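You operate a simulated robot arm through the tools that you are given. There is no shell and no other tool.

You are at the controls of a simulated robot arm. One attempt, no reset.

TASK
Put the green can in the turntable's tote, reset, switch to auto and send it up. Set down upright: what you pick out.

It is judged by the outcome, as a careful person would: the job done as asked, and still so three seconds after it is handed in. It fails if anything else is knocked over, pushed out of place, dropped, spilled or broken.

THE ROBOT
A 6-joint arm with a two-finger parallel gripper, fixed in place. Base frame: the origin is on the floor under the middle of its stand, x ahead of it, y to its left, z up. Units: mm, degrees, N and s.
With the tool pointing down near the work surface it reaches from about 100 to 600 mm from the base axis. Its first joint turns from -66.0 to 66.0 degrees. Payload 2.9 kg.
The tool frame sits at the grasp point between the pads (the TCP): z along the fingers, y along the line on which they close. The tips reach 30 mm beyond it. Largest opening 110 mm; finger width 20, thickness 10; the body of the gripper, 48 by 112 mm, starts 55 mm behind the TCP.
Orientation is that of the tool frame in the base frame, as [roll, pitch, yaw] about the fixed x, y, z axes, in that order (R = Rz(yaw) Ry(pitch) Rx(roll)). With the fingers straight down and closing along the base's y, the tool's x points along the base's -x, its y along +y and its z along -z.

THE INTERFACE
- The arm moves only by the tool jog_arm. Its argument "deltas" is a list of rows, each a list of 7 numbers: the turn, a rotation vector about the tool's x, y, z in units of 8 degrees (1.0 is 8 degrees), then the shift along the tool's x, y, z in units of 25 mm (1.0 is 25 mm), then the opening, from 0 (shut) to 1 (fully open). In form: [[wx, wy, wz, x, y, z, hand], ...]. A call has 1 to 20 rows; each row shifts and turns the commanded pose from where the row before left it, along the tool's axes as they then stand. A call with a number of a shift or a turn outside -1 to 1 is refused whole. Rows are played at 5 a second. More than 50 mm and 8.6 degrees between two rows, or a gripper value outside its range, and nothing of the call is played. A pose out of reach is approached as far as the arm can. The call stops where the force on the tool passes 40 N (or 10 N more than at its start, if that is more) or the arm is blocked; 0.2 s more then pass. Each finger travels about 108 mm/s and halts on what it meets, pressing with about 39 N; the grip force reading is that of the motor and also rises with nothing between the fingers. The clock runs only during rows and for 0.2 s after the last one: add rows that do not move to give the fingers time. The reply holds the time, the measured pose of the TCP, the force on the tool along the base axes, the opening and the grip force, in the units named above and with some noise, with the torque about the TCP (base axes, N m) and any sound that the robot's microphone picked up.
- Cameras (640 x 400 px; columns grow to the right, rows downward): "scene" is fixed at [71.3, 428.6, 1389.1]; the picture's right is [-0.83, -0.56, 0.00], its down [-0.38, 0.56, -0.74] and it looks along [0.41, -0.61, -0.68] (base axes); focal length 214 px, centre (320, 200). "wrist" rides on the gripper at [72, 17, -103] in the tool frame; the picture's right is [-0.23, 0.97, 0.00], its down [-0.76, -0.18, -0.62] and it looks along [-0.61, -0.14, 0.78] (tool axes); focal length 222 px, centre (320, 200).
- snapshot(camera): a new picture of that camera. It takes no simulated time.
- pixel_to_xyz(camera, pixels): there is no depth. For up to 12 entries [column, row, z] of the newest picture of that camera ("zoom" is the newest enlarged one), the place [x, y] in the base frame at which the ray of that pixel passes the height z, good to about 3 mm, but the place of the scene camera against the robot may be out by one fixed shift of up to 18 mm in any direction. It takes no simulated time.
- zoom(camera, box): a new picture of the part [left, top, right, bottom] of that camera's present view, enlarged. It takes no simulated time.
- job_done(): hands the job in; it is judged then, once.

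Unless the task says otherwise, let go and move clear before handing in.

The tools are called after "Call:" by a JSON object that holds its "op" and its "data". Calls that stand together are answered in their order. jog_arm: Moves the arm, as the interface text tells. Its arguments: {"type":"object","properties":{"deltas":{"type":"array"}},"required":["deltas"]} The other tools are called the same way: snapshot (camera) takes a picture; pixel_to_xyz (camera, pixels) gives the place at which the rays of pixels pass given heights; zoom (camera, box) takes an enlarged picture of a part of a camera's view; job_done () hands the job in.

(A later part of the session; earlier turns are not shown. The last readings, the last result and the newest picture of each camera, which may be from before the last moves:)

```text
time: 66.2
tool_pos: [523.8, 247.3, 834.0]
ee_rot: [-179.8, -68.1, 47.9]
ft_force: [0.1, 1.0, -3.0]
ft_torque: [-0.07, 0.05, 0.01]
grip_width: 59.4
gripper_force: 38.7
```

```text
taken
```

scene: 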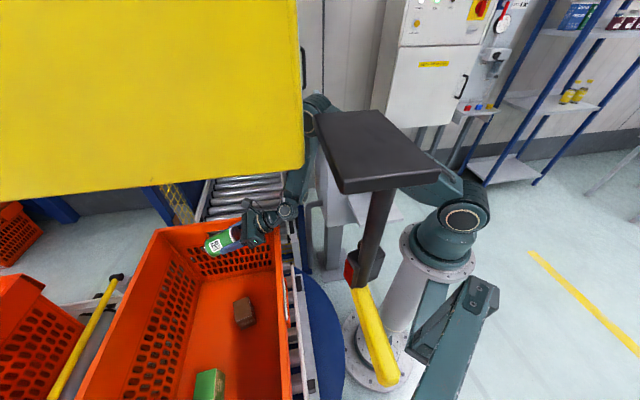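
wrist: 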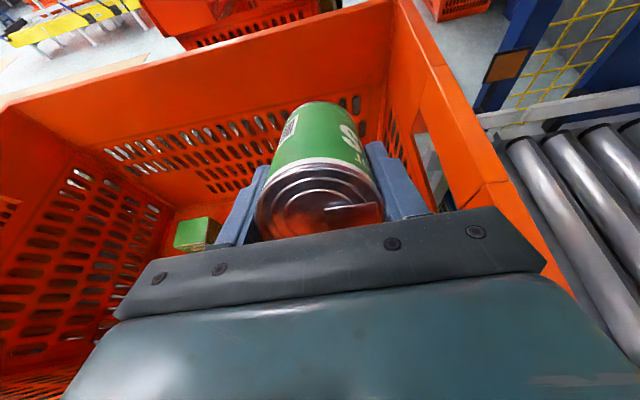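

The tool is square with the tote: the end wall's rim runs along the right at (450,120), the far wall is ahead and the green box is at (195,232). I'll straighten from 68° to about 43° while lowering, then check.

Call:
{"op": "jog_arm", "data": {"deltas": [[0, -0.625, 0, -0.6, 0, 0.23, 0.4], [0, -0.625, 0, -0.54, 0, 0.26, 0.4], [0, -0.625, 0, -0.52, 0, 0.31, 0.4], [0, -0.625, 0, -0.49, 0, 0.35, 0.4], [0, -0.625, 0, -0.46, 0, 0.39, 0.4], [0, 0, 0, 0, 0, 0, 0.4]]}}

Call:
{"op": "snapshot", "data": {"camera": "wrist"}}

Call:
{"op": "snapshot", "data": {"camera": "scene"}}

```text
time: 67.6
tool_pos: [524.9, 249.1, 758.0]
ee_rot: [-179.9, -43.0, 48.0]
ft_force: [0.6, 0.0, -3.1]
ft_torque: [-0.03, 0.06, -0.01]
grip_width: 59.4
gripper_force: 38.9
```

```text
taken
```

wrist: 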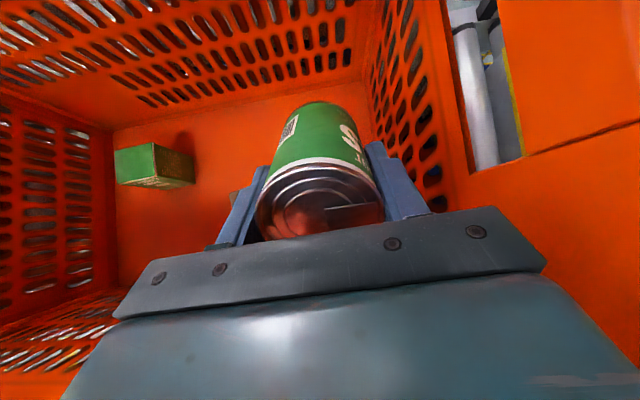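

```text
taken
```

scene: 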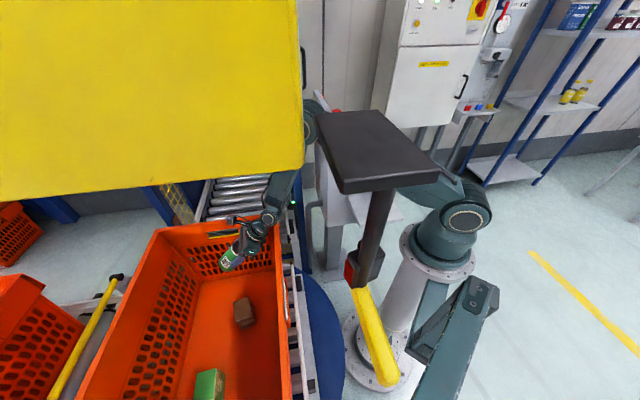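

Everything tracks and the can hangs free over the clear corner, with the brown box and green box well to the left. I'll continue straightening in smaller steps through the alignment region.

Call:
{"op": "jog_arm", "data": {"deltas": [[0, -0.5, 0, -0.31, 0, 0.36, 0.4], [0, -0.5, 0, -0.26, 0, 0.35, 0.4], [0, -0.5, 0, -0.22, 0, 0.34, 0.4], [0, 0, 0, 0, 0, 0, 0.4]]}}

Call:
{"op": "snapshot", "data": {"camera": "wrist"}}

```text
time: 68.6
tool_pos: [523.7, 249.1, 725.4]
ee_rot: [-179.9, -31.0, 48.0]
ft_force: [0.0, 0.1, -3.1]
ft_torque: [0.02, 0.06, 0.0]
grip_width: 59.4
gripper_force: 39.3
```

```text
taken
```

wrist: 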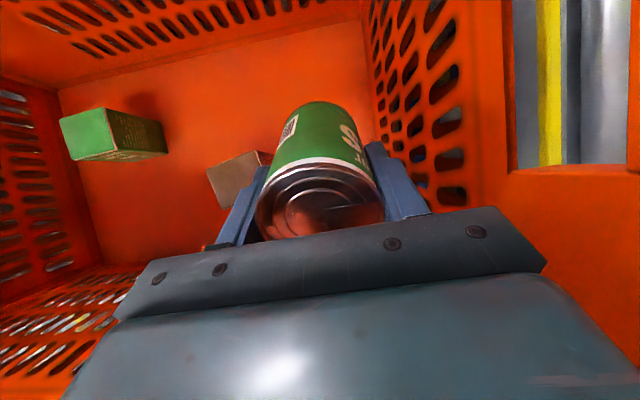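

The brown box at (237,178) measures about (456,339), roughly 110 mm from the can's spot, so there's room for the fingers. I'll continue to near vertical.

Call:
{"op": "jog_arm", "data": {"deltas": [[0, -0.5, 0, -0.17, 0, 0.31, 0.4], [0, -0.5, 0, -0.15, 0, 0.33, 0.4], [0, -0.5, 0, -0.11, 0, 0.3, 0.4], [0, 0, 0, 0, 0, 0, 0.4]]}}

Call:
{"op": "snapshot", "data": {"camera": "wrist"}}

Call:
{"op": "snapshot", "data": {"camera": "scene"}}

```text
time: 69.6
tool_pos: [525.0, 249.2, 699.4]
ee_rot: [-180.0, -19.1, 48.0]
ft_force: [0.1, 0.3, -2.9]
ft_torque: [-0.01, -0.01, -0.02]
grip_width: 59.5
gripper_force: 39.0
```

```text
taken
```

wrist: 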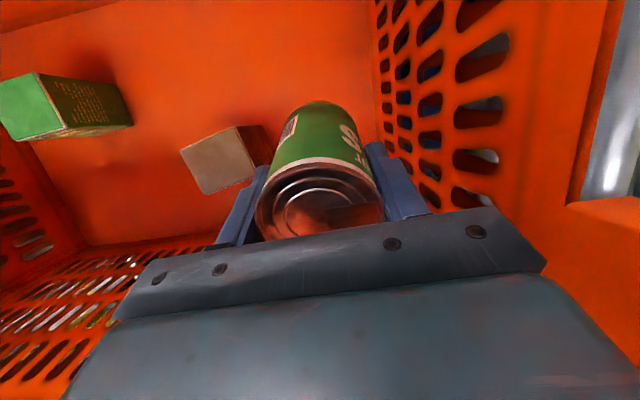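

```text
taken
```

scene: 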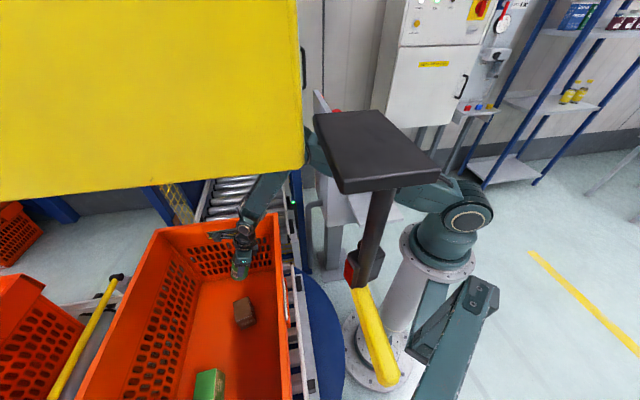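

Tracking is good: the can hangs at (243,262) in the scene with only 19° tilt left, and the arm is clear of the deck. I'll finish straightening to vertical.

Call:
{"op": "jog_arm", "data": {"deltas": [[0, -0.5, 0, -0.09, 0, 0.31, 0.4], [0, -0.5, 0, -0.06, 0, 0.27, 0.4], [0, -0.5, 0, -0.04, 0, 0.24, 0.4], [0, -0.5, 0, -0.02, 0, 0.2, 0.4], [0, -0.39, 0, 0, 0, 0.16, 0.4], [0, 0, 0, 0, 0, 0, 0.4]]}}

Call:
{"op": "snapshot", "data": {"camera": "wrist"}}

Call:
{"op": "zoom", "data": {"camera": "scene", "box": [160, 170, 320, 370]}}

```text
time: 71.0
tool_pos: [525.9, 251.5, 668.1]
ee_rot: [180.0, 0.0, 48.0]
ft_force: [-0.1, 0.4, -2.0]
ft_torque: [-0.01, 0.01, -0.02]
grip_width: 59.3
gripper_force: 38.8
```

```text
taken
```

wrist: 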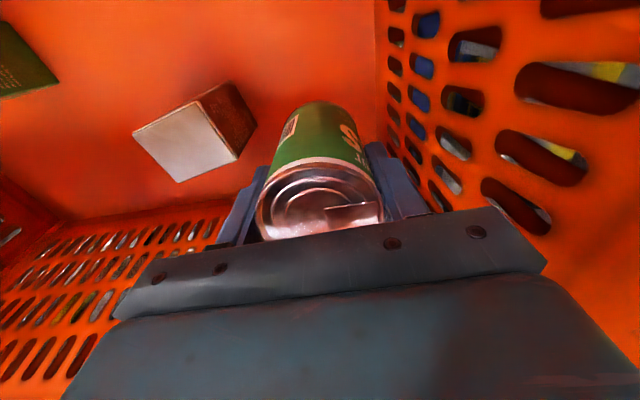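

```text
2.00 times, centred on (240, 270) of scene
```

zoom: 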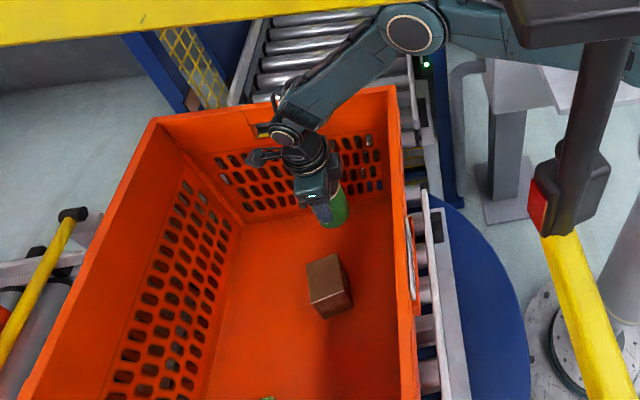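

The tool is exactly vertical over the clear corner at (526,251,668), with the can's base a few centimetres above the tote floor. I'll lower gently and watch the force for touchdown.

Call:
{"op": "jog_arm", "data": {"deltas": [[0, 0, 0, 0, 0, 0.3, 0.4], [0, 0, 0, 0, 0, 0.3, 0.4], [0, 0, 0, 0, 0, 0.2, 0.4], [0, 0, 0, 0, 0, 0.2, 0.4], [0, 0, 0, 0, 0, 0, 0.4]]}}

Call:
{"op": "zoom", "data": {"camera": "scene", "box": [200, 220, 280, 320]}}

```text
time: 72.2
tool_pos: [526.1, 250.7, 643.6]
ee_rot: [-179.9, 0.0, 48.1]
ft_force: [0.5, 0.0, -3.7]
ft_torque: [-0.05, 0.01, 0.0]
grip_width: 59.3
gripper_force: 39.2
```

```text
4.00 times, centred on (240, 270) of scene
```

zoom: 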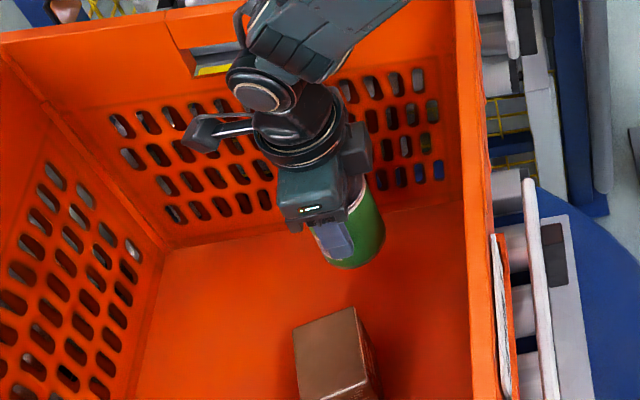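

No contact yet (force still just the can's weight), and the scene zoom shows a shadow gap under the can at (350,262). I'll keep lowering in fine steps.

Call:
{"op": "jog_arm", "data": {"deltas": [[0, 0, 0, 0, 0, 0.15, 0.4], [0, 0, 0, 0, 0, 0.15, 0.4], [0, 0, 0, 0, 0, 0.15, 0.4], [0, 0, 0, 0, 0, 0.15, 0.4], [0, 0, 0, 0, 0, 0, 0.4]]}}

Call:
{"op": "zoom", "data": {"camera": "scene", "box": [200, 220, 280, 320]}}

```text
time: 73.4
tool_pos: [525.3, 251.4, 629.1]
ee_rot: [-180.0, 0.0, 48.1]
ft_force: [0.4, 0.3, -4.1]
ft_torque: [0.03, 0.0, 0.0]
grip_width: 59.3
gripper_force: 38.8
```

```text
4.00 times, centred on (240, 270) of scene
```

zoom: 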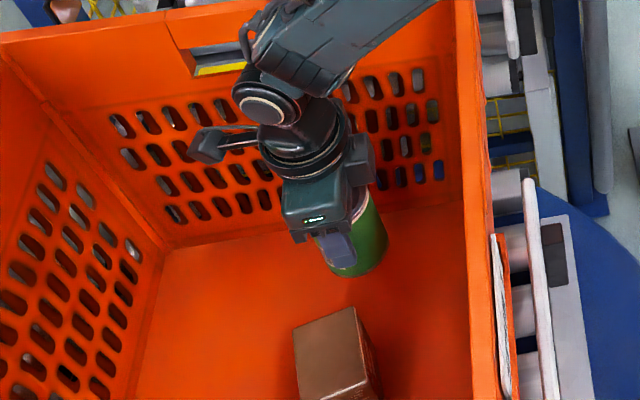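

Call:
{"op": "jog_arm", "data": {"deltas": [[0, 0, 0, 0, 0, 0.15, 0.4], [0, 0, 0, 0, 0, 0.15, 0.4], [0, 0, 0, 0, 0, 0.15, 0.4], [0, 0, 0, 0, 0, 0.15, 0.4], [0, 0, 0, 0, 0, 0, 0.4]]}}

Call:
{"op": "zoom", "data": {"camera": "scene", "box": [200, 220, 280, 320]}}

Call:
{"op": "snapshot", "data": {"camera": "wrist"}}

```text
time: 74.6
tool_pos: [525.9, 250.7, 612.4]
ee_rot: [-179.9, 0.1, 48.2]
ft_force: [0.4, -0.2, -3.3]
ft_torque: [0.0, 0.02, 0.01]
grip_width: 59.4
gripper_force: 39.1
```

```text
4.00 times, centred on (240, 270) of scene
```

zoom: 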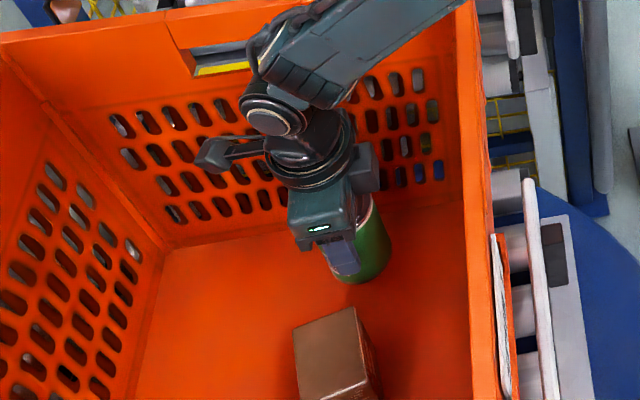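

```text
taken
```

wrist: 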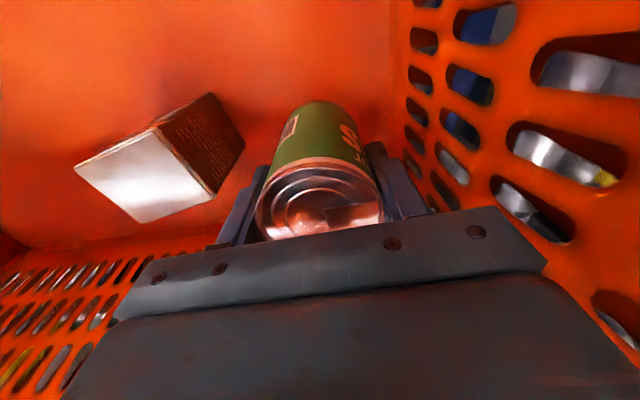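

Call:
{"op": "jog_arm", "data": {"deltas": [[0, 0, 0, 0, 0, 0.12, 0.4], [0, 0, 0, 0, 0, 0.12, 0.4], [0, 0, 0, 0, 0, 0.12, 0.4], [0, 0, 0, 0, 0, 0.12, 0.4], [0, 0, 0, 0, 0, 0, 0.4]]}}

Call:
{"op": "zoom", "data": {"camera": "scene", "box": [210, 240, 270, 320]}}

```text
time: 75.8
tool_pos: [525.5, 251.1, 600.1]
ee_rot: [-179.9, 0.0, 48.0]
ft_force: [-0.1, 0.5, -2.7]
ft_torque: [-0.03, -0.01, -0.01]
grip_width: 59.4
gripper_force: 39.2
```

```text
5.00 times, centred on (240, 280) of scene
```

zoom: 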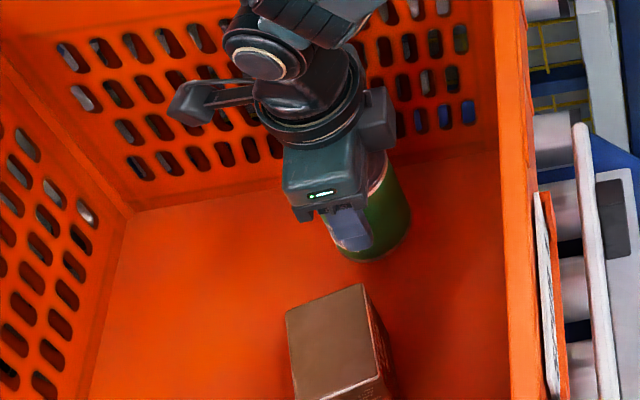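

Call:
{"op": "jog_arm", "data": {"deltas": [[0, 0, 0, 0, 0, 0.1, 0.4], [0, 0, 0, 0, 0, 0.1, 0.4], [0, 0, 0, 0, 0, 0.1, 0.4], [0, 0, 0, 0, 0, 0.1, 0.4], [0, 0, 0, 0, 0, 0, 0.4]]}}

Call:
{"op": "snapshot", "data": {"camera": "wrist"}}

```text
time: 77.0
tool_pos: [525.5, 251.1, 592.6]
ee_rot: [-179.9, -0.1, 48.1]
ft_force: [-0.4, -0.1, -2.3]
ft_torque: [0.0, 0.03, 0.01]
grip_width: 59.3
gripper_force: 38.9
```

```text
taken
```

wrist: 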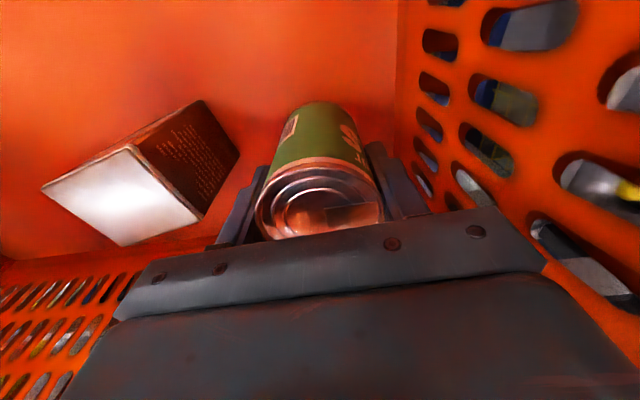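

Call:
{"op": "jog_arm", "data": {"deltas": [[0, 0, 0, 0, 0, 0.08, 0.4], [0, 0, 0, 0, 0, 0.08, 0.4], [0, 0, 0, 0, 0, 0.08, 0.4], [0, 0, 0, 0, 0, 0, 0.4]]}}

Call:
{"op": "zoom", "data": {"camera": "scene", "box": [210, 240, 270, 320]}}

```text
time: 78.0
tool_pos: [525.8, 250.5, 585.6]
ee_rot: [-179.9, 0.0, 48.2]
ft_force: [0.6, -0.3, -3.7]
ft_torque: [0.0, 0.0, 0.02]
grip_width: 59.6
gripper_force: 39.3
```

```text
5.00 times, centred on (240, 280) of scene
```

zoom: 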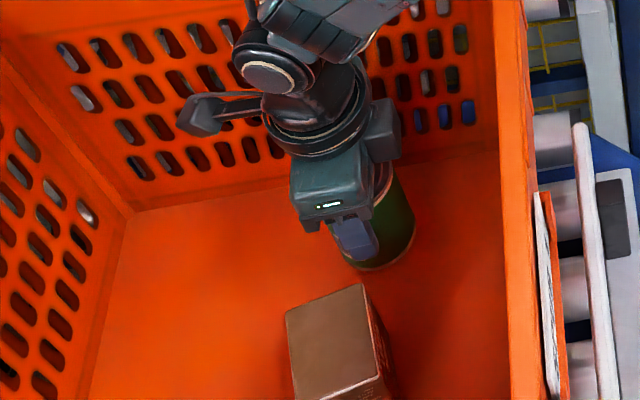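

Call:
{"op": "jog_arm", "data": {"deltas": [[0, 0, 0, 0, 0, 0.08, 0.4], [0, 0, 0, 0, 0, 0.08, 0.4], [0, 0, 0, 0, 0, 0.08, 0.4], [0, 0, 0, 0, 0, 0, 0.4]]}}

Call:
{"op": "snapshot", "data": {"camera": "wrist"}}

```text
time: 79.0
tool_pos: [524.7, 250.7, 579.4]
ee_rot: [-180.0, 0.0, 48.0]
ft_force: [-0.2, -0.4, -3.4]
ft_torque: [0.03, 0.02, 0.01]
grip_width: 59.3
gripper_force: 39.4
```

```text
taken
```

wrist: 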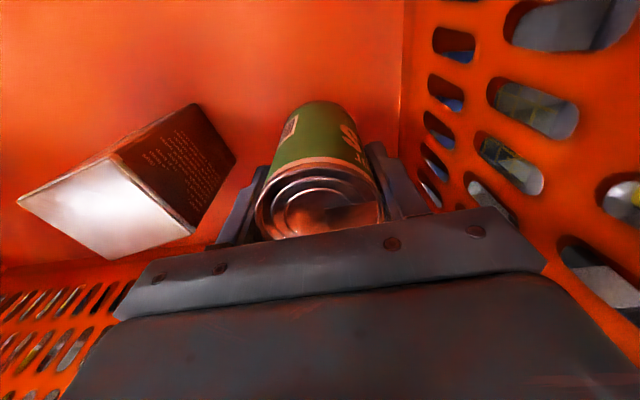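

The brown box's vertical edge, from (195,232) down to (237,157), puts the tote floor at about z≈495, so touchdown should come about 10 mm lower. I'll continue in 2 mm steps.

Call:
{"op": "jog_arm", "data": {"deltas": [[0, 0, 0, 0, 0, 0.08, 0.4], [0, 0, 0, 0, 0, 0.08, 0.4], [0, 0, 0, 0, 0, 0.06, 0.4], [0, 0, 0, 0, 0, 0, 0.4]]}}

```text
time: 80.0
tool_pos: [529.6, 252.0, 575.8]
ee_rot: [-179.9, -0.3, 48.0]
ft_force: [-3.6, -0.5, 23.9]
ft_torque: [0.22, 0.32, 0.06]
grip_width: 59.7
gripper_force: 39.2
```

Touchdown: the vertical force jumped to +24 N at z=576. I'll ease up about 1.5 mm to relieve the press before releasing.

Call:
{"op": "jog_arm", "data": {"deltas": [[0, 0, 0, 0, 0, -0.05, 0.4], [0, 0, 0, 0, 0, 0, 0.4]]}}

Call:
{"op": "zoom", "data": {"camera": "scene", "box": [210, 240, 270, 320]}}

```text
time: 80.6
tool_pos: [527.6, 251.8, 575.8]
ee_rot: [180.0, -0.2, 48.1]
ft_force: [4.7, 1.3, 14.3]
ft_torque: [0.49, -0.65, -0.02]
grip_width: 59.3
gripper_force: 39.5
```

```text
5.00 times, centred on (240, 280) of scene
```

zoom: 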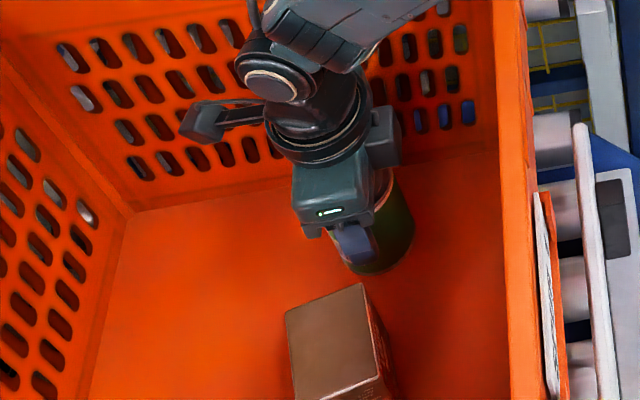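

Call:
{"op": "jog_arm", "data": {"deltas": [[0, 0, 0, 0, 0, -0.04, 0.4], [0, 0, 0, 0, 0, 0, 0.4]]}}

```text
time: 81.2
tool_pos: [525.1, 250.2, 574.5]
ee_rot: [-179.9, 0.1, 48.1]
ft_force: [3.2, 1.6, 5.2]
ft_torque: [0.28, -0.43, 0.0]
grip_width: 59.7
gripper_force: 39.0
```

The can rests lightly on the floor (5 N). I'll open the fingers gradually to about 80 mm and let everything settle.

Call:
{"op": "jog_arm", "data": {"deltas": [[0, 0, 0, 0, 0, 0, 0.54], [0, 0, 0, 0, 0, 0, 0.57], [0, 0, 0, 0, 0, 0, 0.62], [0, 0, 0, 0, 0, 0, 0.68], [0, 0, 0, 0, 0, 0, 0.74], [0, 0, 0, 0, 0, 0, 0.74]]}}

Call:
{"op": "snapshot", "data": {"camera": "wrist"}}

Call:
{"op": "zoom", "data": {"camera": "scene", "box": [210, 240, 270, 320]}}

```text
time: 82.6
tool_pos: [526.5, 251.3, 576.5]
ee_rot: [-179.9, -0.1, 48.2]
ft_force: [0.5, -0.3, 0.0]
ft_torque: [-0.03, 0.0, 0.02]
grip_width: 81.4
gripper_force: 0.0
```

```text
taken
```

wrist: 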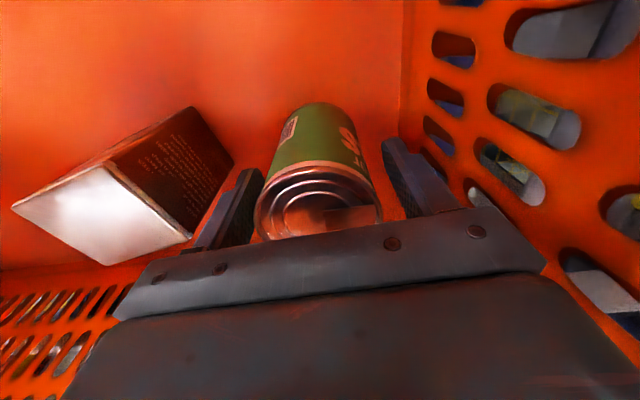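

```text
5.00 times, centred on (240, 280) of scene
```

zoom: 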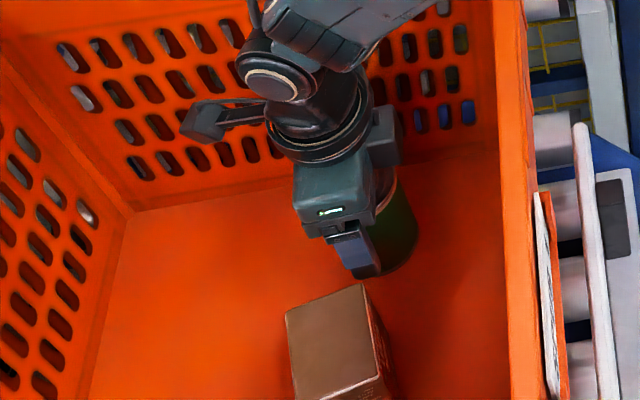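

The can stands free on the tote floor with no force on the tool, and the brown box is untouched. I'll lift straight up off the can and check it stays upright.

Call:
{"op": "jog_arm", "data": {"deltas": [[0, 0, 0, 0, 0, -0.3, 0.74], [0, 0, 0, 0, 0, -0.6, 0.74], [0, 0, 0, 0, 0, -0.9, 0.74], [0, 0, 0, 0, 0, -0.95, 0.74], [0, 0, 0, 0, 0, -0.95, 0.74], [0, 0, 0, 0, 0, 0, 0.74]]}}

Call:
{"op": "snapshot", "data": {"camera": "wrist"}}

Call:
{"op": "zoom", "data": {"camera": "scene", "box": [160, 170, 320, 370]}}

```text
time: 84.0
tool_pos: [524.5, 250.7, 669.1]
ee_rot: [-179.9, 0.0, 48.1]
ft_force: [0.0, 0.4, -0.6]
ft_torque: [-0.03, -0.02, 0.04]
grip_width: 81.2
gripper_force: 0.1
```

```text
taken
```

wrist: 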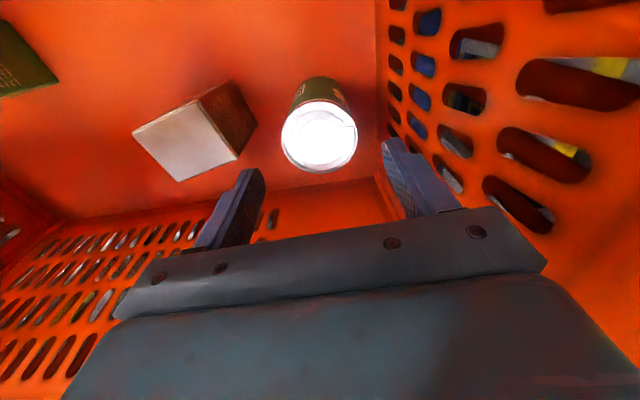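

```text
2.00 times, centred on (240, 270) of scene
```

zoom: 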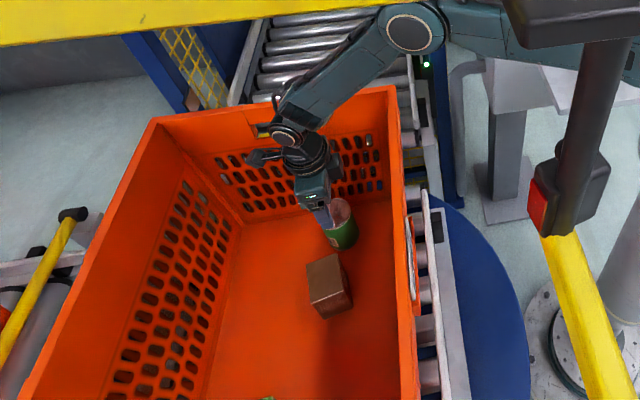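

The green can stands upright in the tote at (340,230) in the zoom, and the boxes are undisturbed. I'll close the empty fingers and retrace the same path out, starting with tilting back up to 43°.

Call:
{"op": "jog_arm", "data": {"deltas": [[0, 0, 0, 0, 0, 0, 0.3], [0, 0.39, 0, 0, 0, -0.16, 0], [0, 0.5, 0, 0.02, 0, -0.2, 0], [0, 0.5, 0, 0.04, 0, -0.24, 0], [0, 0.5, 0, 0.06, 0, -0.27, 0], [0, 0.5, 0, 0.09, 0, -0.31, 0], [0, 0.5, 0, 0.11, 0, -0.3, 0], [0, 0.5, 0, 0.15, 0, -0.33, 0], [0, 0.5, 0, 0.17, 0, -0.31, 0], [0, 0.5, 0, 0.22, 0, -0.34, 0], [0, 0.5, 0, 0.26, 0, -0.35, 0], [0, 0.5, 0, 0.31, 0, -0.36, 0], [0, 0, 0, 0, 0, 0, 0]]}}

Call:
{"op": "snapshot", "data": {"camera": "wrist"}}

Call:
{"op": "snapshot", "data": {"camera": "scene"}}

```text
time: 86.8
tool_pos: [527.2, 250.9, 758.2]
ee_rot: [-179.9, -43.2, 48.0]
ft_force: [-0.1, -0.3, -0.7]
ft_torque: [0.02, 0.01, 0.01]
grip_width: 0.3
gripper_force: 38.0
```

```text
taken
```

wrist: 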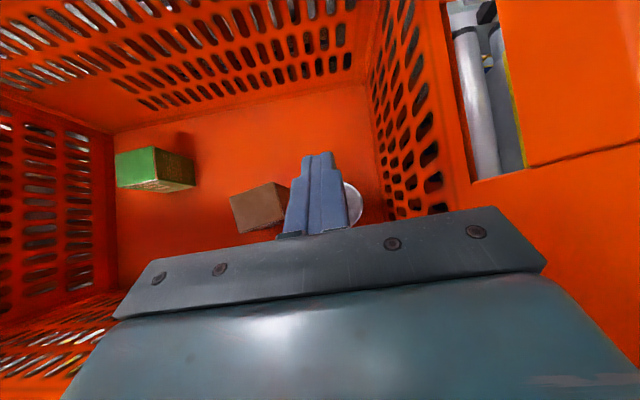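

```text
taken
```

scene: 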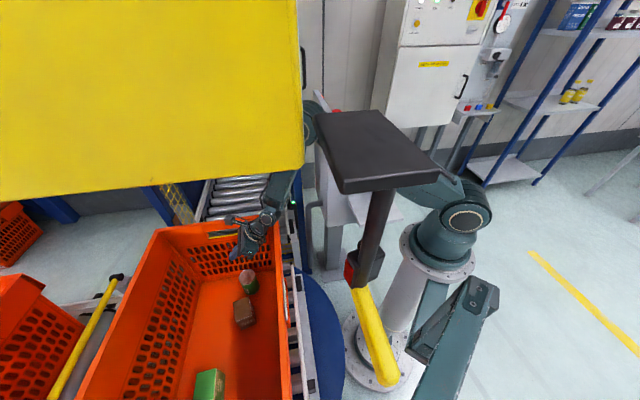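

The can stays upright at (249,282) in the scene. I'll retrace the next part: tilt to 68° and turn the heading back to about 30°.

Call:
{"op": "jog_arm", "data": {"deltas": [[0, 0.625, 0, 0.46, 0, -0.39, 0], [0, 0.625, 0, 0.49, 0, -0.35, 0], [0, 0.625, 0, 0.52, 0, -0.31, 0], [0, 0.625, 0, 0.54, 0, -0.26, 0], [0, 0.625, 0, 0.6, 0, -0.23, 0], [-0.69, 0, 0.28, 0, -0.2, 0, 0], [-0.69, 0, 0.28, 0, -0.2, 0, 0], [-0.6, 0, 0.24, 0, -0.2, 0, 0], [0, 0, 0, 0, 0, 0, 0]]}}

Call:
{"op": "snapshot", "data": {"camera": "wrist"}}

Call:
{"op": "snapshot", "data": {"camera": "scene"}}

```text
time: 88.8
tool_pos: [522.5, 269.9, 833.7]
ee_rot: [-179.7, -68.3, 30.8]
ft_force: [0.9, 0.7, -0.3]
ft_torque: [0.01, -0.01, -0.05]
grip_width: 0.1
gripper_force: 37.4
```

```text
taken
```

wrist: 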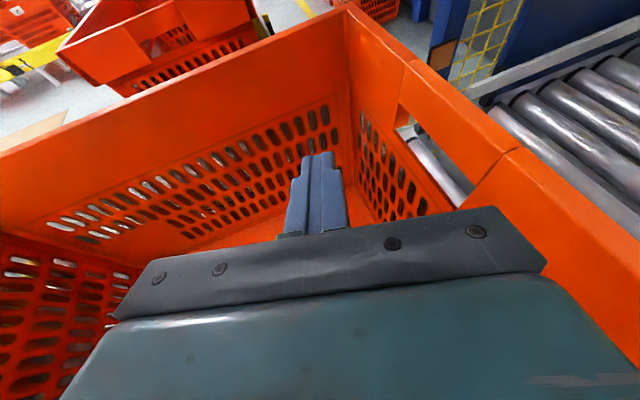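

```text
taken
```

scene: 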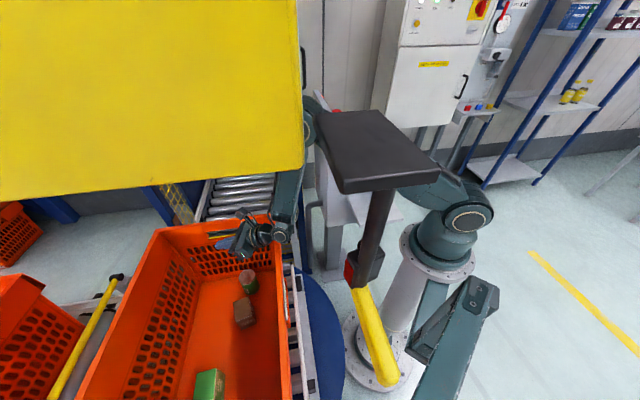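

Call:
{"op": "jog_arm", "data": {"deltas": [[0, 0.625, 0, 0.81, 0, -0.12, 0], [0, 0.625, 0, 0.81, 0, -0.05, 0], [0, 0.625, 0, 0.81, 0.1, 0.03, 0], [0, 0.6, 0, 0.81, 0.1, 0.1, 0], [0, 0, 0, 0, 0, 0, 0]]}}

Call:
{"op": "snapshot", "data": {"camera": "scene"}}

```text
time: 90.0
tool_pos: [541.3, 275.6, 911.6]
ee_rot: [-176.8, -88.1, 27.8]
ft_force: [0.5, 0.1, -0.7]
ft_torque: [0.04, -0.01, -0.01]
grip_width: 0.0
gripper_force: 36.9
```

```text
taken
```

scene: 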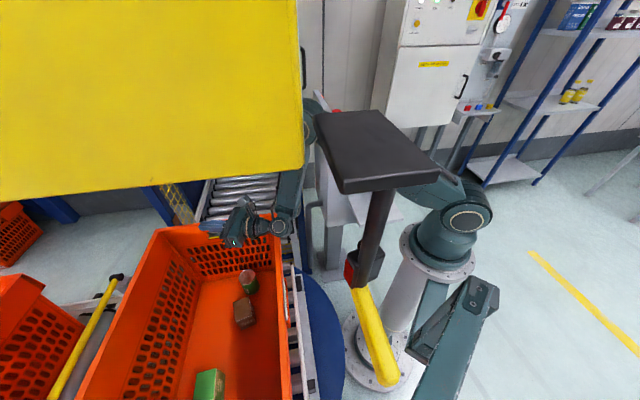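

Call:
{"op": "jog_arm", "data": {"deltas": [[-0.19, 0, 0.007, 0.07, 0.75, -0.17, 0], [-0.19, 0, 0.007, 0.07, 0.75, -0.17, 0], [-0.19, 0, 0.007, 0.07, 0.75, -0.17, 0], [-0.19, 0, 0.007, 0.07, 0.75, -0.17, 0], [-0.19, 0, 0.007, 0.07, 0.75, -0.17, 0], [-0.19, 0, 0.007, 0.07, 0.75, -0.17, 0], [-0.15, 0, 0.005, 0.07, 0.79, -0.23, 0], [-0.15, 0, 0.005, 0.07, 0.79, -0.23, 0], [-0.15, 0, 0.005, 0.07, 0.79, -0.23, 0], [-0.15, 0, 0.005, 0.07, 0.79, -0.23, 0], [-0.15, 0, 0.005, 0.07, 0.79, -0.23, 0], [0, 0, 0, 0, 0, 0, 0]]}}

Call:
{"op": "snapshot", "data": {"camera": "scene"}}

Call:
{"op": "snapshot", "data": {"camera": "wrist"}}

```text
time: 92.6
tool_pos: [579.1, 59.3, 933.9]
ee_rot: [-175.6, -88.0, 11.4]
ft_force: [-0.8, 0.4, 0.4]
ft_torque: [-0.03, 0.01, 0.03]
grip_width: 0.0
gripper_force: 37.8
```

```text
taken
```

scene: 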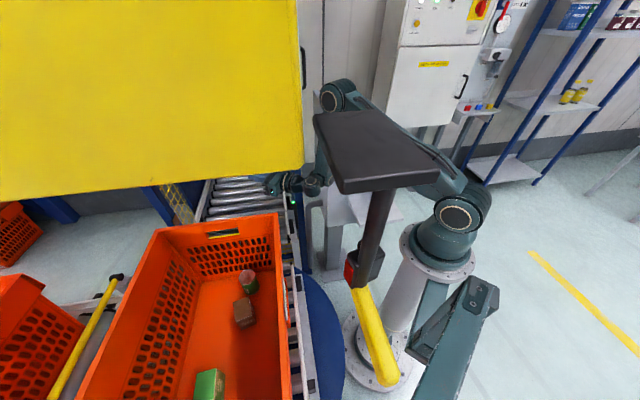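

```text
taken
```

wrist: 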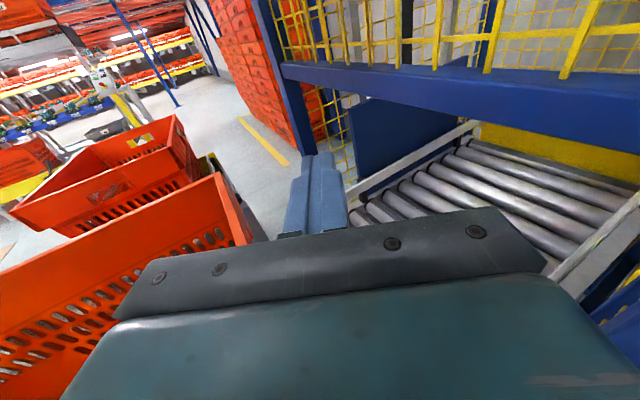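

All back clear at (579,59,934), with the can upright at (249,282) in the scene. From the earlier views I've triangulated the panel: UP (311,-290), DOWN (379,-357), RESET (449,-429), all at z≈1004, the selector at (391,-241), and a lamp backboard behind it near z 1088. I'll now rise out of here on the path I came in by.

Call:
{"op": "jog_arm", "data": {"deltas": [[0, -0.25, 0, 0.83, 0.12, -0.75, 0], [0, -0.25, 0, 0.83, 0.12, -0.75, 0], [0, -0.25, 0, 0.83, 0.12, -0.75, 0], [0, -0.25, 0, 0.83, 0.12, -0.75, 0], [0, -0.25, 0, 0.83, 0.12, -0.75, 0], [0, 0, 0, 0.94, 0, -0.19, 0], [0, 0, 0, 0.94, 0, -0.19, 0], [0, 0, 0, 0.94, 0, -0.19, 0], [0, 0, 0, 0.94, 0, -0.19, 0], [0, 0, 0, 0.94, 0, -0.19, 0], [0, 0, 0, 0, 0, 0, 0]]}}

Call:
{"op": "snapshot", "data": {"camera": "scene"}}

Call:
{"op": "snapshot", "data": {"camera": "wrist"}}

```text
time: 95.0
tool_pos: [504.5, 21.3, 1166.4]
ee_rot: [-179.2, -77.9, 15.2]
ft_force: [0.4, 0.1, -0.3]
ft_torque: [0.0, 0.0, -0.02]
grip_width: 0.1
gripper_force: 37.8
```

```text
taken
```

scene: 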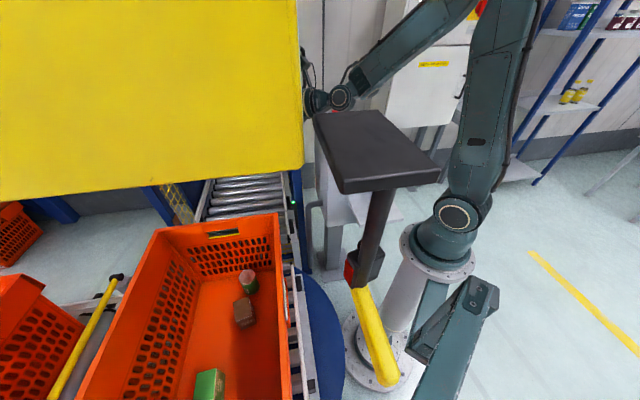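

```text
taken
```

wrist: 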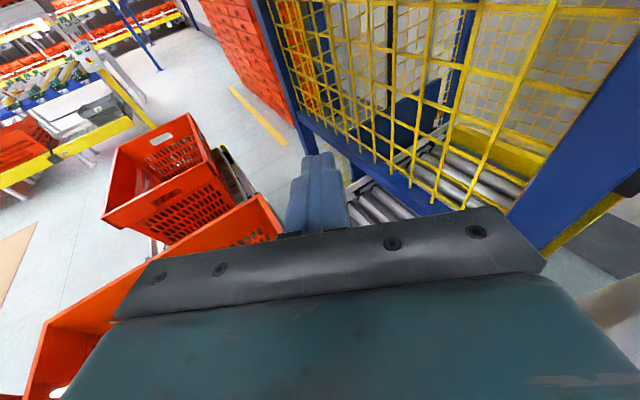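

Call:
{"op": "jog_arm", "data": {"deltas": [[0, -0.75, 0, -0.93, 0, 0, 0], [0, -0.75, 0, -0.93, 0, 0, 0], [0, -0.75, 0, -0.93, 0, 0, 0], [0, -0.75, 0, -0.93, 0, 0, 0], [0, -0.75, 0, -0.93, 0, 0, 0], [0, -0.75, 0, -0.93, 0, 0, 0], [0, -0.75, 0, -0.93, 0, 0, 0], [0, -0.75, 0, -0.93, 0, 0, 0], [0, -0.75, 0, -0.93, 0, 0, 0], [0, -0.75, 0, -0.93, 0, 0, 0], [0, -0.75, 0, -0.93, 0, 0, 0], [0, -0.75, 0, -0.93, 0, 0, 0], [0, -0.75, 0, -0.93, 0, 0, 0], [0, 0, 0, 0, 0, 0, 0]]}}

Call:
{"op": "snapshot", "data": {"camera": "wrist"}}

Call:
{"op": "snapshot", "data": {"camera": "scene"}}

```text
time: 98.0
tool_pos: [305.1, -32.8, 979.9]
ee_rot: [-179.7, 0.2, 15.9]
ft_force: [-0.3, 0.6, 0.1]
ft_torque: [0.02, -0.02, -0.01]
grip_width: 0.0
gripper_force: 37.9
```

```text
taken
```

wrist: 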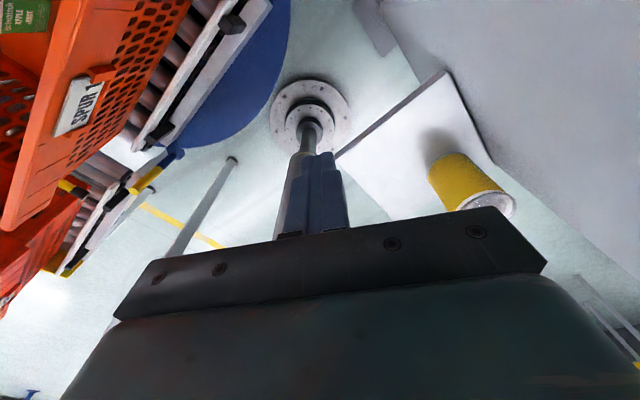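

```text
taken
```

scene: 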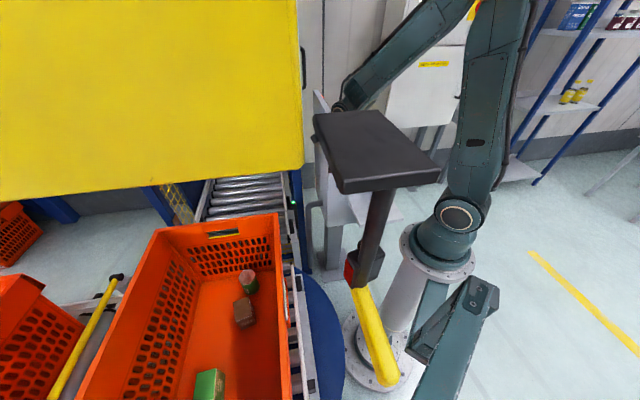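

The tool is vertical again at (305,-33,980), and the gold can is still standing on its shelf at (465,180). I'll rise and turn the tool toward yaw 225 so the camera faces the control panel from the operator's side.

Call:
{"op": "jog_arm", "data": {"deltas": [[0, 0, -1, 0, 0, -0.97, 0], [0, 0, -1, 0, 0, -0.97, 0], [0, 0, -1, 0, 0, -0.97, 0], [0, 0, -1, 0, 0, -0.97, 0], [0, 0, -1, 0, 0, -0.97, 0], [0, 0, -1, 0, 0, -0.97, 0], [0, 0, -1, 0, 0, -0.97, 0], [0, 0, -1, 0, 0, 0, 0], [0, 0, -1, 0, 0, 0, 0], [0, 0, -1, 0, 0, 0, 0], [0, 0, -1, 0, 0, 0, 0], [0, 0, -1, 0, 0, 0, 0], [0, 0, -1, 0, 0, 0, 0], [0, 0, -1, 0, 0, 0, 0], [0, 0, -1, 0, 0, 0, 0], [0, 0, -1, 0, 0, 0, 0], [0, 0, -1, 0, 0, 0, 0], [0, 0, -1, 0, 0, 0, 0], [0, 0, -1, 0, 0, 0, 0], [0, 0, -1, 0, 0, 0, 0]]}}

Call:
{"op": "snapshot", "data": {"camera": "wrist"}}

```text
time: 102.2
tool_pos: [304.2, -32.9, 1149.1]
ee_rot: [179.9, -0.2, 175.9]
ft_force: [-0.4, -1.0, -0.2]
ft_torque: [-0.01, -0.01, 0.01]
grip_width: 0.0
gripper_force: 37.4
```

```text
taken
```

wrist: 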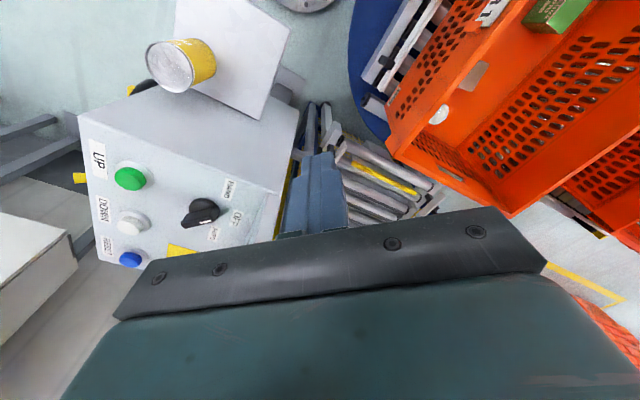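

Call:
{"op": "jog_arm", "data": {"deltas": [[0, 0, -1, 0, 0, -1, 0], [0, 0, -1, 0, 0, -1, 0], [0, 0, -1, 0, 0, 0, 0], [0, 0, -1, 0, 0, 0, 0], [0, 0, -1, 0, 0, 0, 0], [0, 0, -1, 0, 0, 0, 0], [0, 0, -0.14, 0.605, -0.93, 0, 0], [0, 0, 0, 0.605, -0.93, 0, 0], [0, 0, 0, 0.605, -0.93, 0, 0], [0, 0, 0, 0.605, -0.93, 0, 0], [0, 0, 0, 0.605, -0.93, 0, 0], [0, 0, 0, 0.605, -0.93, 0, 0], [0, 0, 0, 0.605, -0.93, 0, 0], [0, 0, 0, 0.605, -0.93, 0, 0], [0, 0, 0, 0, 0, 0, 0]]}}

Call:
{"op": "snapshot", "data": {"camera": "wrist"}}

Call:
{"op": "snapshot", "data": {"camera": "scene"}}

```text
time: 105.4
tool_pos: [350.2, -247.9, 1201.0]
ee_rot: [179.8, -0.1, -135.0]
ft_force: [0.3, 0.2, 0.7]
ft_torque: [0.0, 0.0, -0.01]
grip_width: 0.0
gripper_force: 38.3
```

```text
taken
```

wrist: 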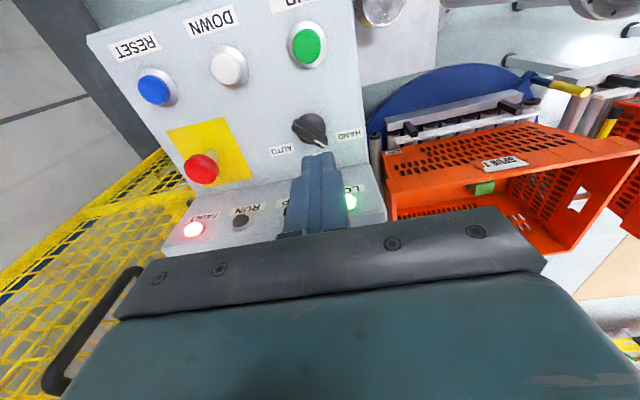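

```text
taken
```

scene: 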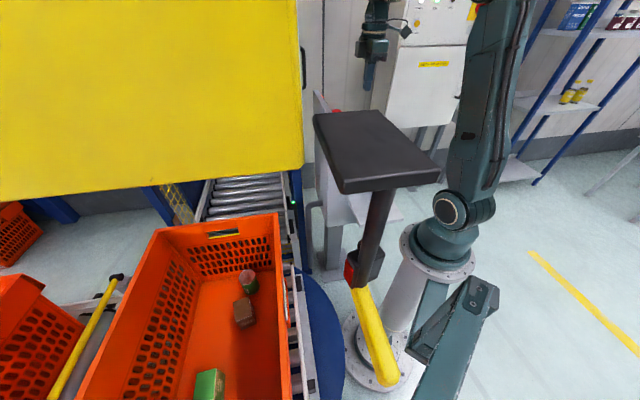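

Now the whole panel is in view: FAULT lamp lit red at (193,230), RUN at (240,222), LOW lit green at (350,200), RESET (155,88), DOWN (230,67), UP (305,45) and the selector (310,128). I'll zoom in for the selector and lamp strip details.

Call:
{"op": "zoom", "data": {"camera": "wrist", "box": [240, 80, 400, 220]}}

Call:
{"op": "zoom", "data": {"camera": "wrist", "box": [80, 0, 400, 260]}}

Call:
{"op": "pixel_to_xyz", "data": {"camera": "wrist", "pixels": [[153, 88, 1004], [228, 68, 1004], [305, 45, 1004], [310, 128, 1010], [200, 168, 1046], [350, 200, 1088], [193, 230, 1088], [280, 150, 995], [350, 133, 1001]]}}

```text
2.86 times, centred on (320, 150) of wrist
```

zoom: 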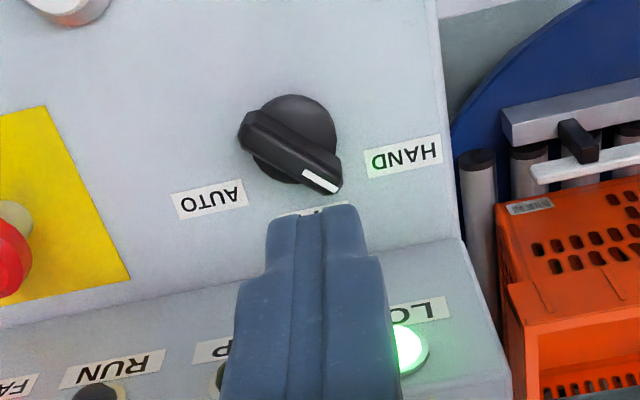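

```text
1.54 times, centred on (240, 130) of wrist
```

zoom: 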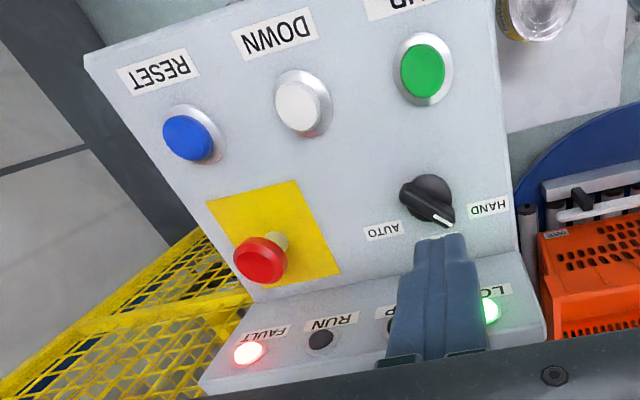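

```text
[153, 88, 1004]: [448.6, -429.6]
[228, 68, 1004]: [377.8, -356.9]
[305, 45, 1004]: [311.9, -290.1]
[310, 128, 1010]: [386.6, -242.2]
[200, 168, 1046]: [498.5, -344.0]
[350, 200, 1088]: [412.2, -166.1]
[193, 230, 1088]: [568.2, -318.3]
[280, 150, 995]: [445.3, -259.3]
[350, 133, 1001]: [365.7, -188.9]
```

The zoom shows the selector pointer on the HAND side: the handle runs from about (390,-258) to (391,-213) at z≈1029, so OFF and then AUTO lie clockwise from above. The lamps read FAULT lit and LOW lit. I'll start with RESET, so I'll move above it at z≈1100 and check alignment.

Call:
{"op": "jog_arm", "data": {"deltas": [[0, 0, 0, 0.258, -0.88, 0.4, 0], [0, 0, 0, 0.258, -0.88, 0.4, 0], [0, 0, 0, 0.258, -0.88, 0.4, 0], [0, 0, 0, 0.258, -0.88, 0.4, 0], [0, 0, 0, 0.258, -0.88, 0.4, 0], [0, 0, 0, 0.258, -0.88, 0.4, 0], [0, 0, 0, 0.258, -0.88, 0.4, 0], [0, 0, 0, 0.258, -0.88, 0.4, 0], [0, 0, 0, 0.258, -0.88, 0.4, 0], [0, 0, 0, 0, 0, 0, 0]]}}

Call:
{"op": "snapshot", "data": {"camera": "wrist"}}

Call:
{"op": "snapshot", "data": {"camera": "scene"}}

```text
time: 107.6
tool_pos: [447.7, -433.0, 1110.5]
ee_rot: [179.8, -0.1, -134.9]
ft_force: [-0.5, -0.5, 0.7]
ft_torque: [0.03, 0.0, 0.02]
grip_width: 0.0
gripper_force: 37.7
```

```text
taken
```

wrist: 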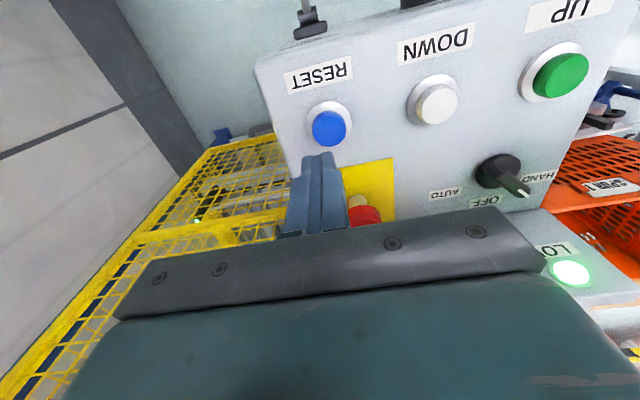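

```text
taken
```

scene: 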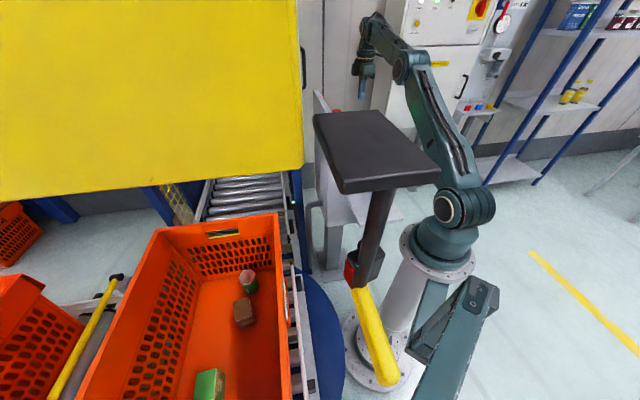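

RESET's blue cap shows at (328,128), close to the expected axis pixel of about (320,124). I'll measure it precisely before pressing.

Call:
{"op": "pixel_to_xyz", "data": {"camera": "wrist", "pixels": [[328, 128, 1004], [328, 128, 1000], [328, 128, 1008], [320, 124, 1004], [320, 124, 1000], [436, 104, 1004], [561, 74, 1004]]}}

Call:
{"op": "zoom", "data": {"camera": "wrist", "box": [270, 60, 390, 240]}}

```text
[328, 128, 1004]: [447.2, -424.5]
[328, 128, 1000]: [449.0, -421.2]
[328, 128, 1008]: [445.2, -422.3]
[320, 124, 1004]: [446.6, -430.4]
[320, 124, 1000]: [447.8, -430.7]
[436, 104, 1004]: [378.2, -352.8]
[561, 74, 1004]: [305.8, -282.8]
```

```text
2.22 times, centred on (330, 150) of wrist
```

zoom: 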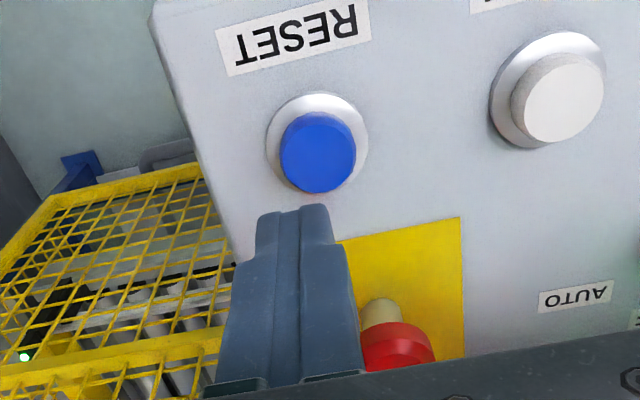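

The TCP axis meets the cap height at (447,-430) and the blue cap's centre is near (447,-424), so I'll correct about 6 mm and descend to just above the cap.

Call:
{"op": "jog_arm", "data": {"deltas": [[0, 0, 0, -0.2, 0.17, 0.3, 0], [0, 0, 0, 0, 0, 0.6, 0], [0, 0, 0, 0, 0, 0.6, 0], [0, 0, 0, 0, 0, 0.6, 0], [0, 0, 0, 0, 0, 0.4, 0], [0, 0, 0, 0, 0, 0, 0]]}}

Call:
{"op": "snapshot", "data": {"camera": "wrist"}}

```text
time: 109.0
tool_pos: [449.3, -425.2, 1047.7]
ee_rot: [179.9, 0.0, -135.0]
ft_force: [0.5, 2.0, 3.6]
ft_torque: [0.05, -0.08, 0.0]
grip_width: 0.3
gripper_force: 37.7
```

```text
taken
```

wrist: 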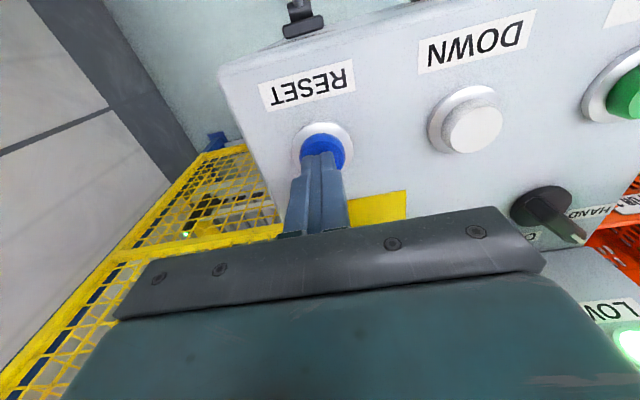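

A light 3.6 N shows the tip is just touching the blue cap. I'll press in small steps and listen for the click.

Call:
{"op": "jog_arm", "data": {"deltas": [[0, 0, 0, 0, 0, 0.08, 0], [0, 0, 0, 0, 0, 0.08, 0], [0, 0, 0, 0, 0, 0.08, 0], [0, 0, 0, 0, 0, 0, 0]]}}

Call:
{"op": "snapshot", "data": {"camera": "wrist"}}

```text
time: 110.0
tool_pos: [447.7, -426.1, 1042.1]
ee_rot: [-179.9, 0.0, -135.1]
ft_force: [-3.0, 4.2, 22.9]
ft_torque: [0.07, 0.13, 0.14]
grip_width: 0.0
gripper_force: 38.1
heard: click
```

```text
taken
```

wrist: 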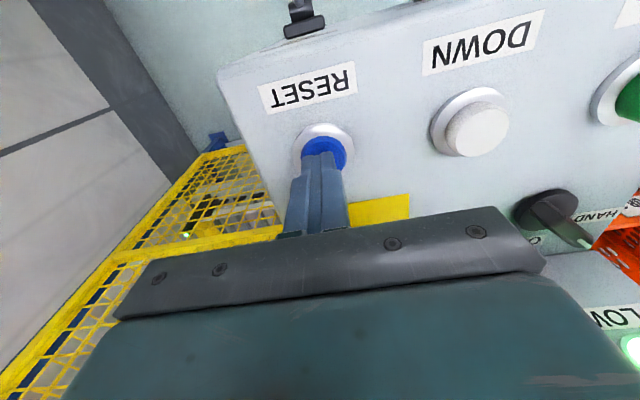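

Click heard at 23 N: RESET is pressed. I'll lift off and check the FAULT lamp.

Call:
{"op": "jog_arm", "data": {"deltas": [[0, 0, 0, 0, 0, -0.3, 0], [0, 0, 0, 0, 0, -0.8, 0], [0, 0, 0, 0, 0, -1, 0], [0, 0, 0, 0, 0, -1, 0], [0, 0, 0, -0.2, 0.5, -1, 0], [0, 0, 0, -0.2, 0.9, 0, 0], [0, 0, 0, -0.2, 0.9, 0, 0], [0, 0, 0, -0.2, 0.9, 0, 0], [0, 0, 0, -0.2, 0.9, 0, 0], [0, 0, 0, 0, 0.9, 0, 0], [0, 0, 0, 0, 0, 0, 0]]}}

Call:
{"op": "snapshot", "data": {"camera": "wrist"}}

Call:
{"op": "snapshot", "data": {"camera": "scene"}}

```text
time: 112.4
tool_pos: [381.2, -318.7, 1142.3]
ee_rot: [179.8, 0.0, -134.9]
ft_force: [1.1, 0.6, 0.3]
ft_torque: [0.0, -0.03, -0.01]
grip_width: 0.0
gripper_force: 37.8
```

```text
taken
```

wrist: 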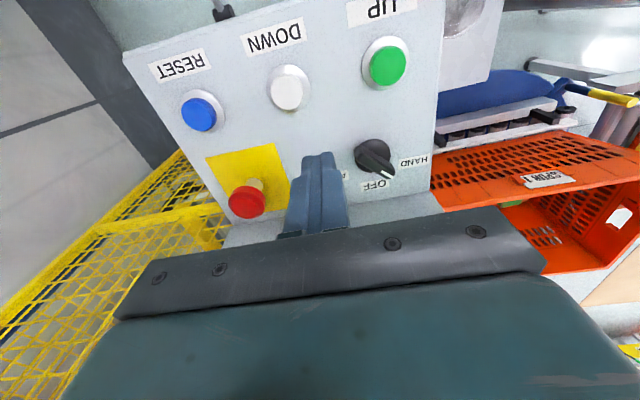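

```text
taken
```

scene: 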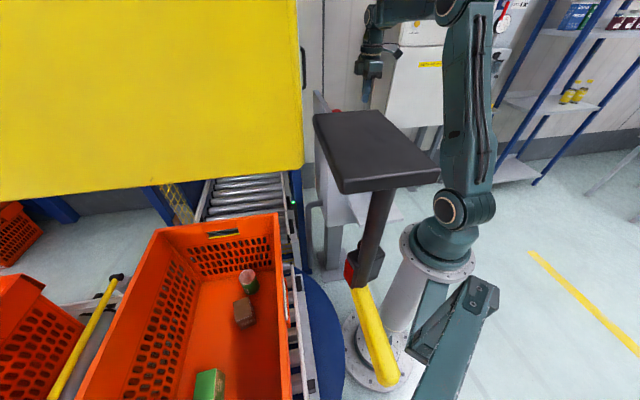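

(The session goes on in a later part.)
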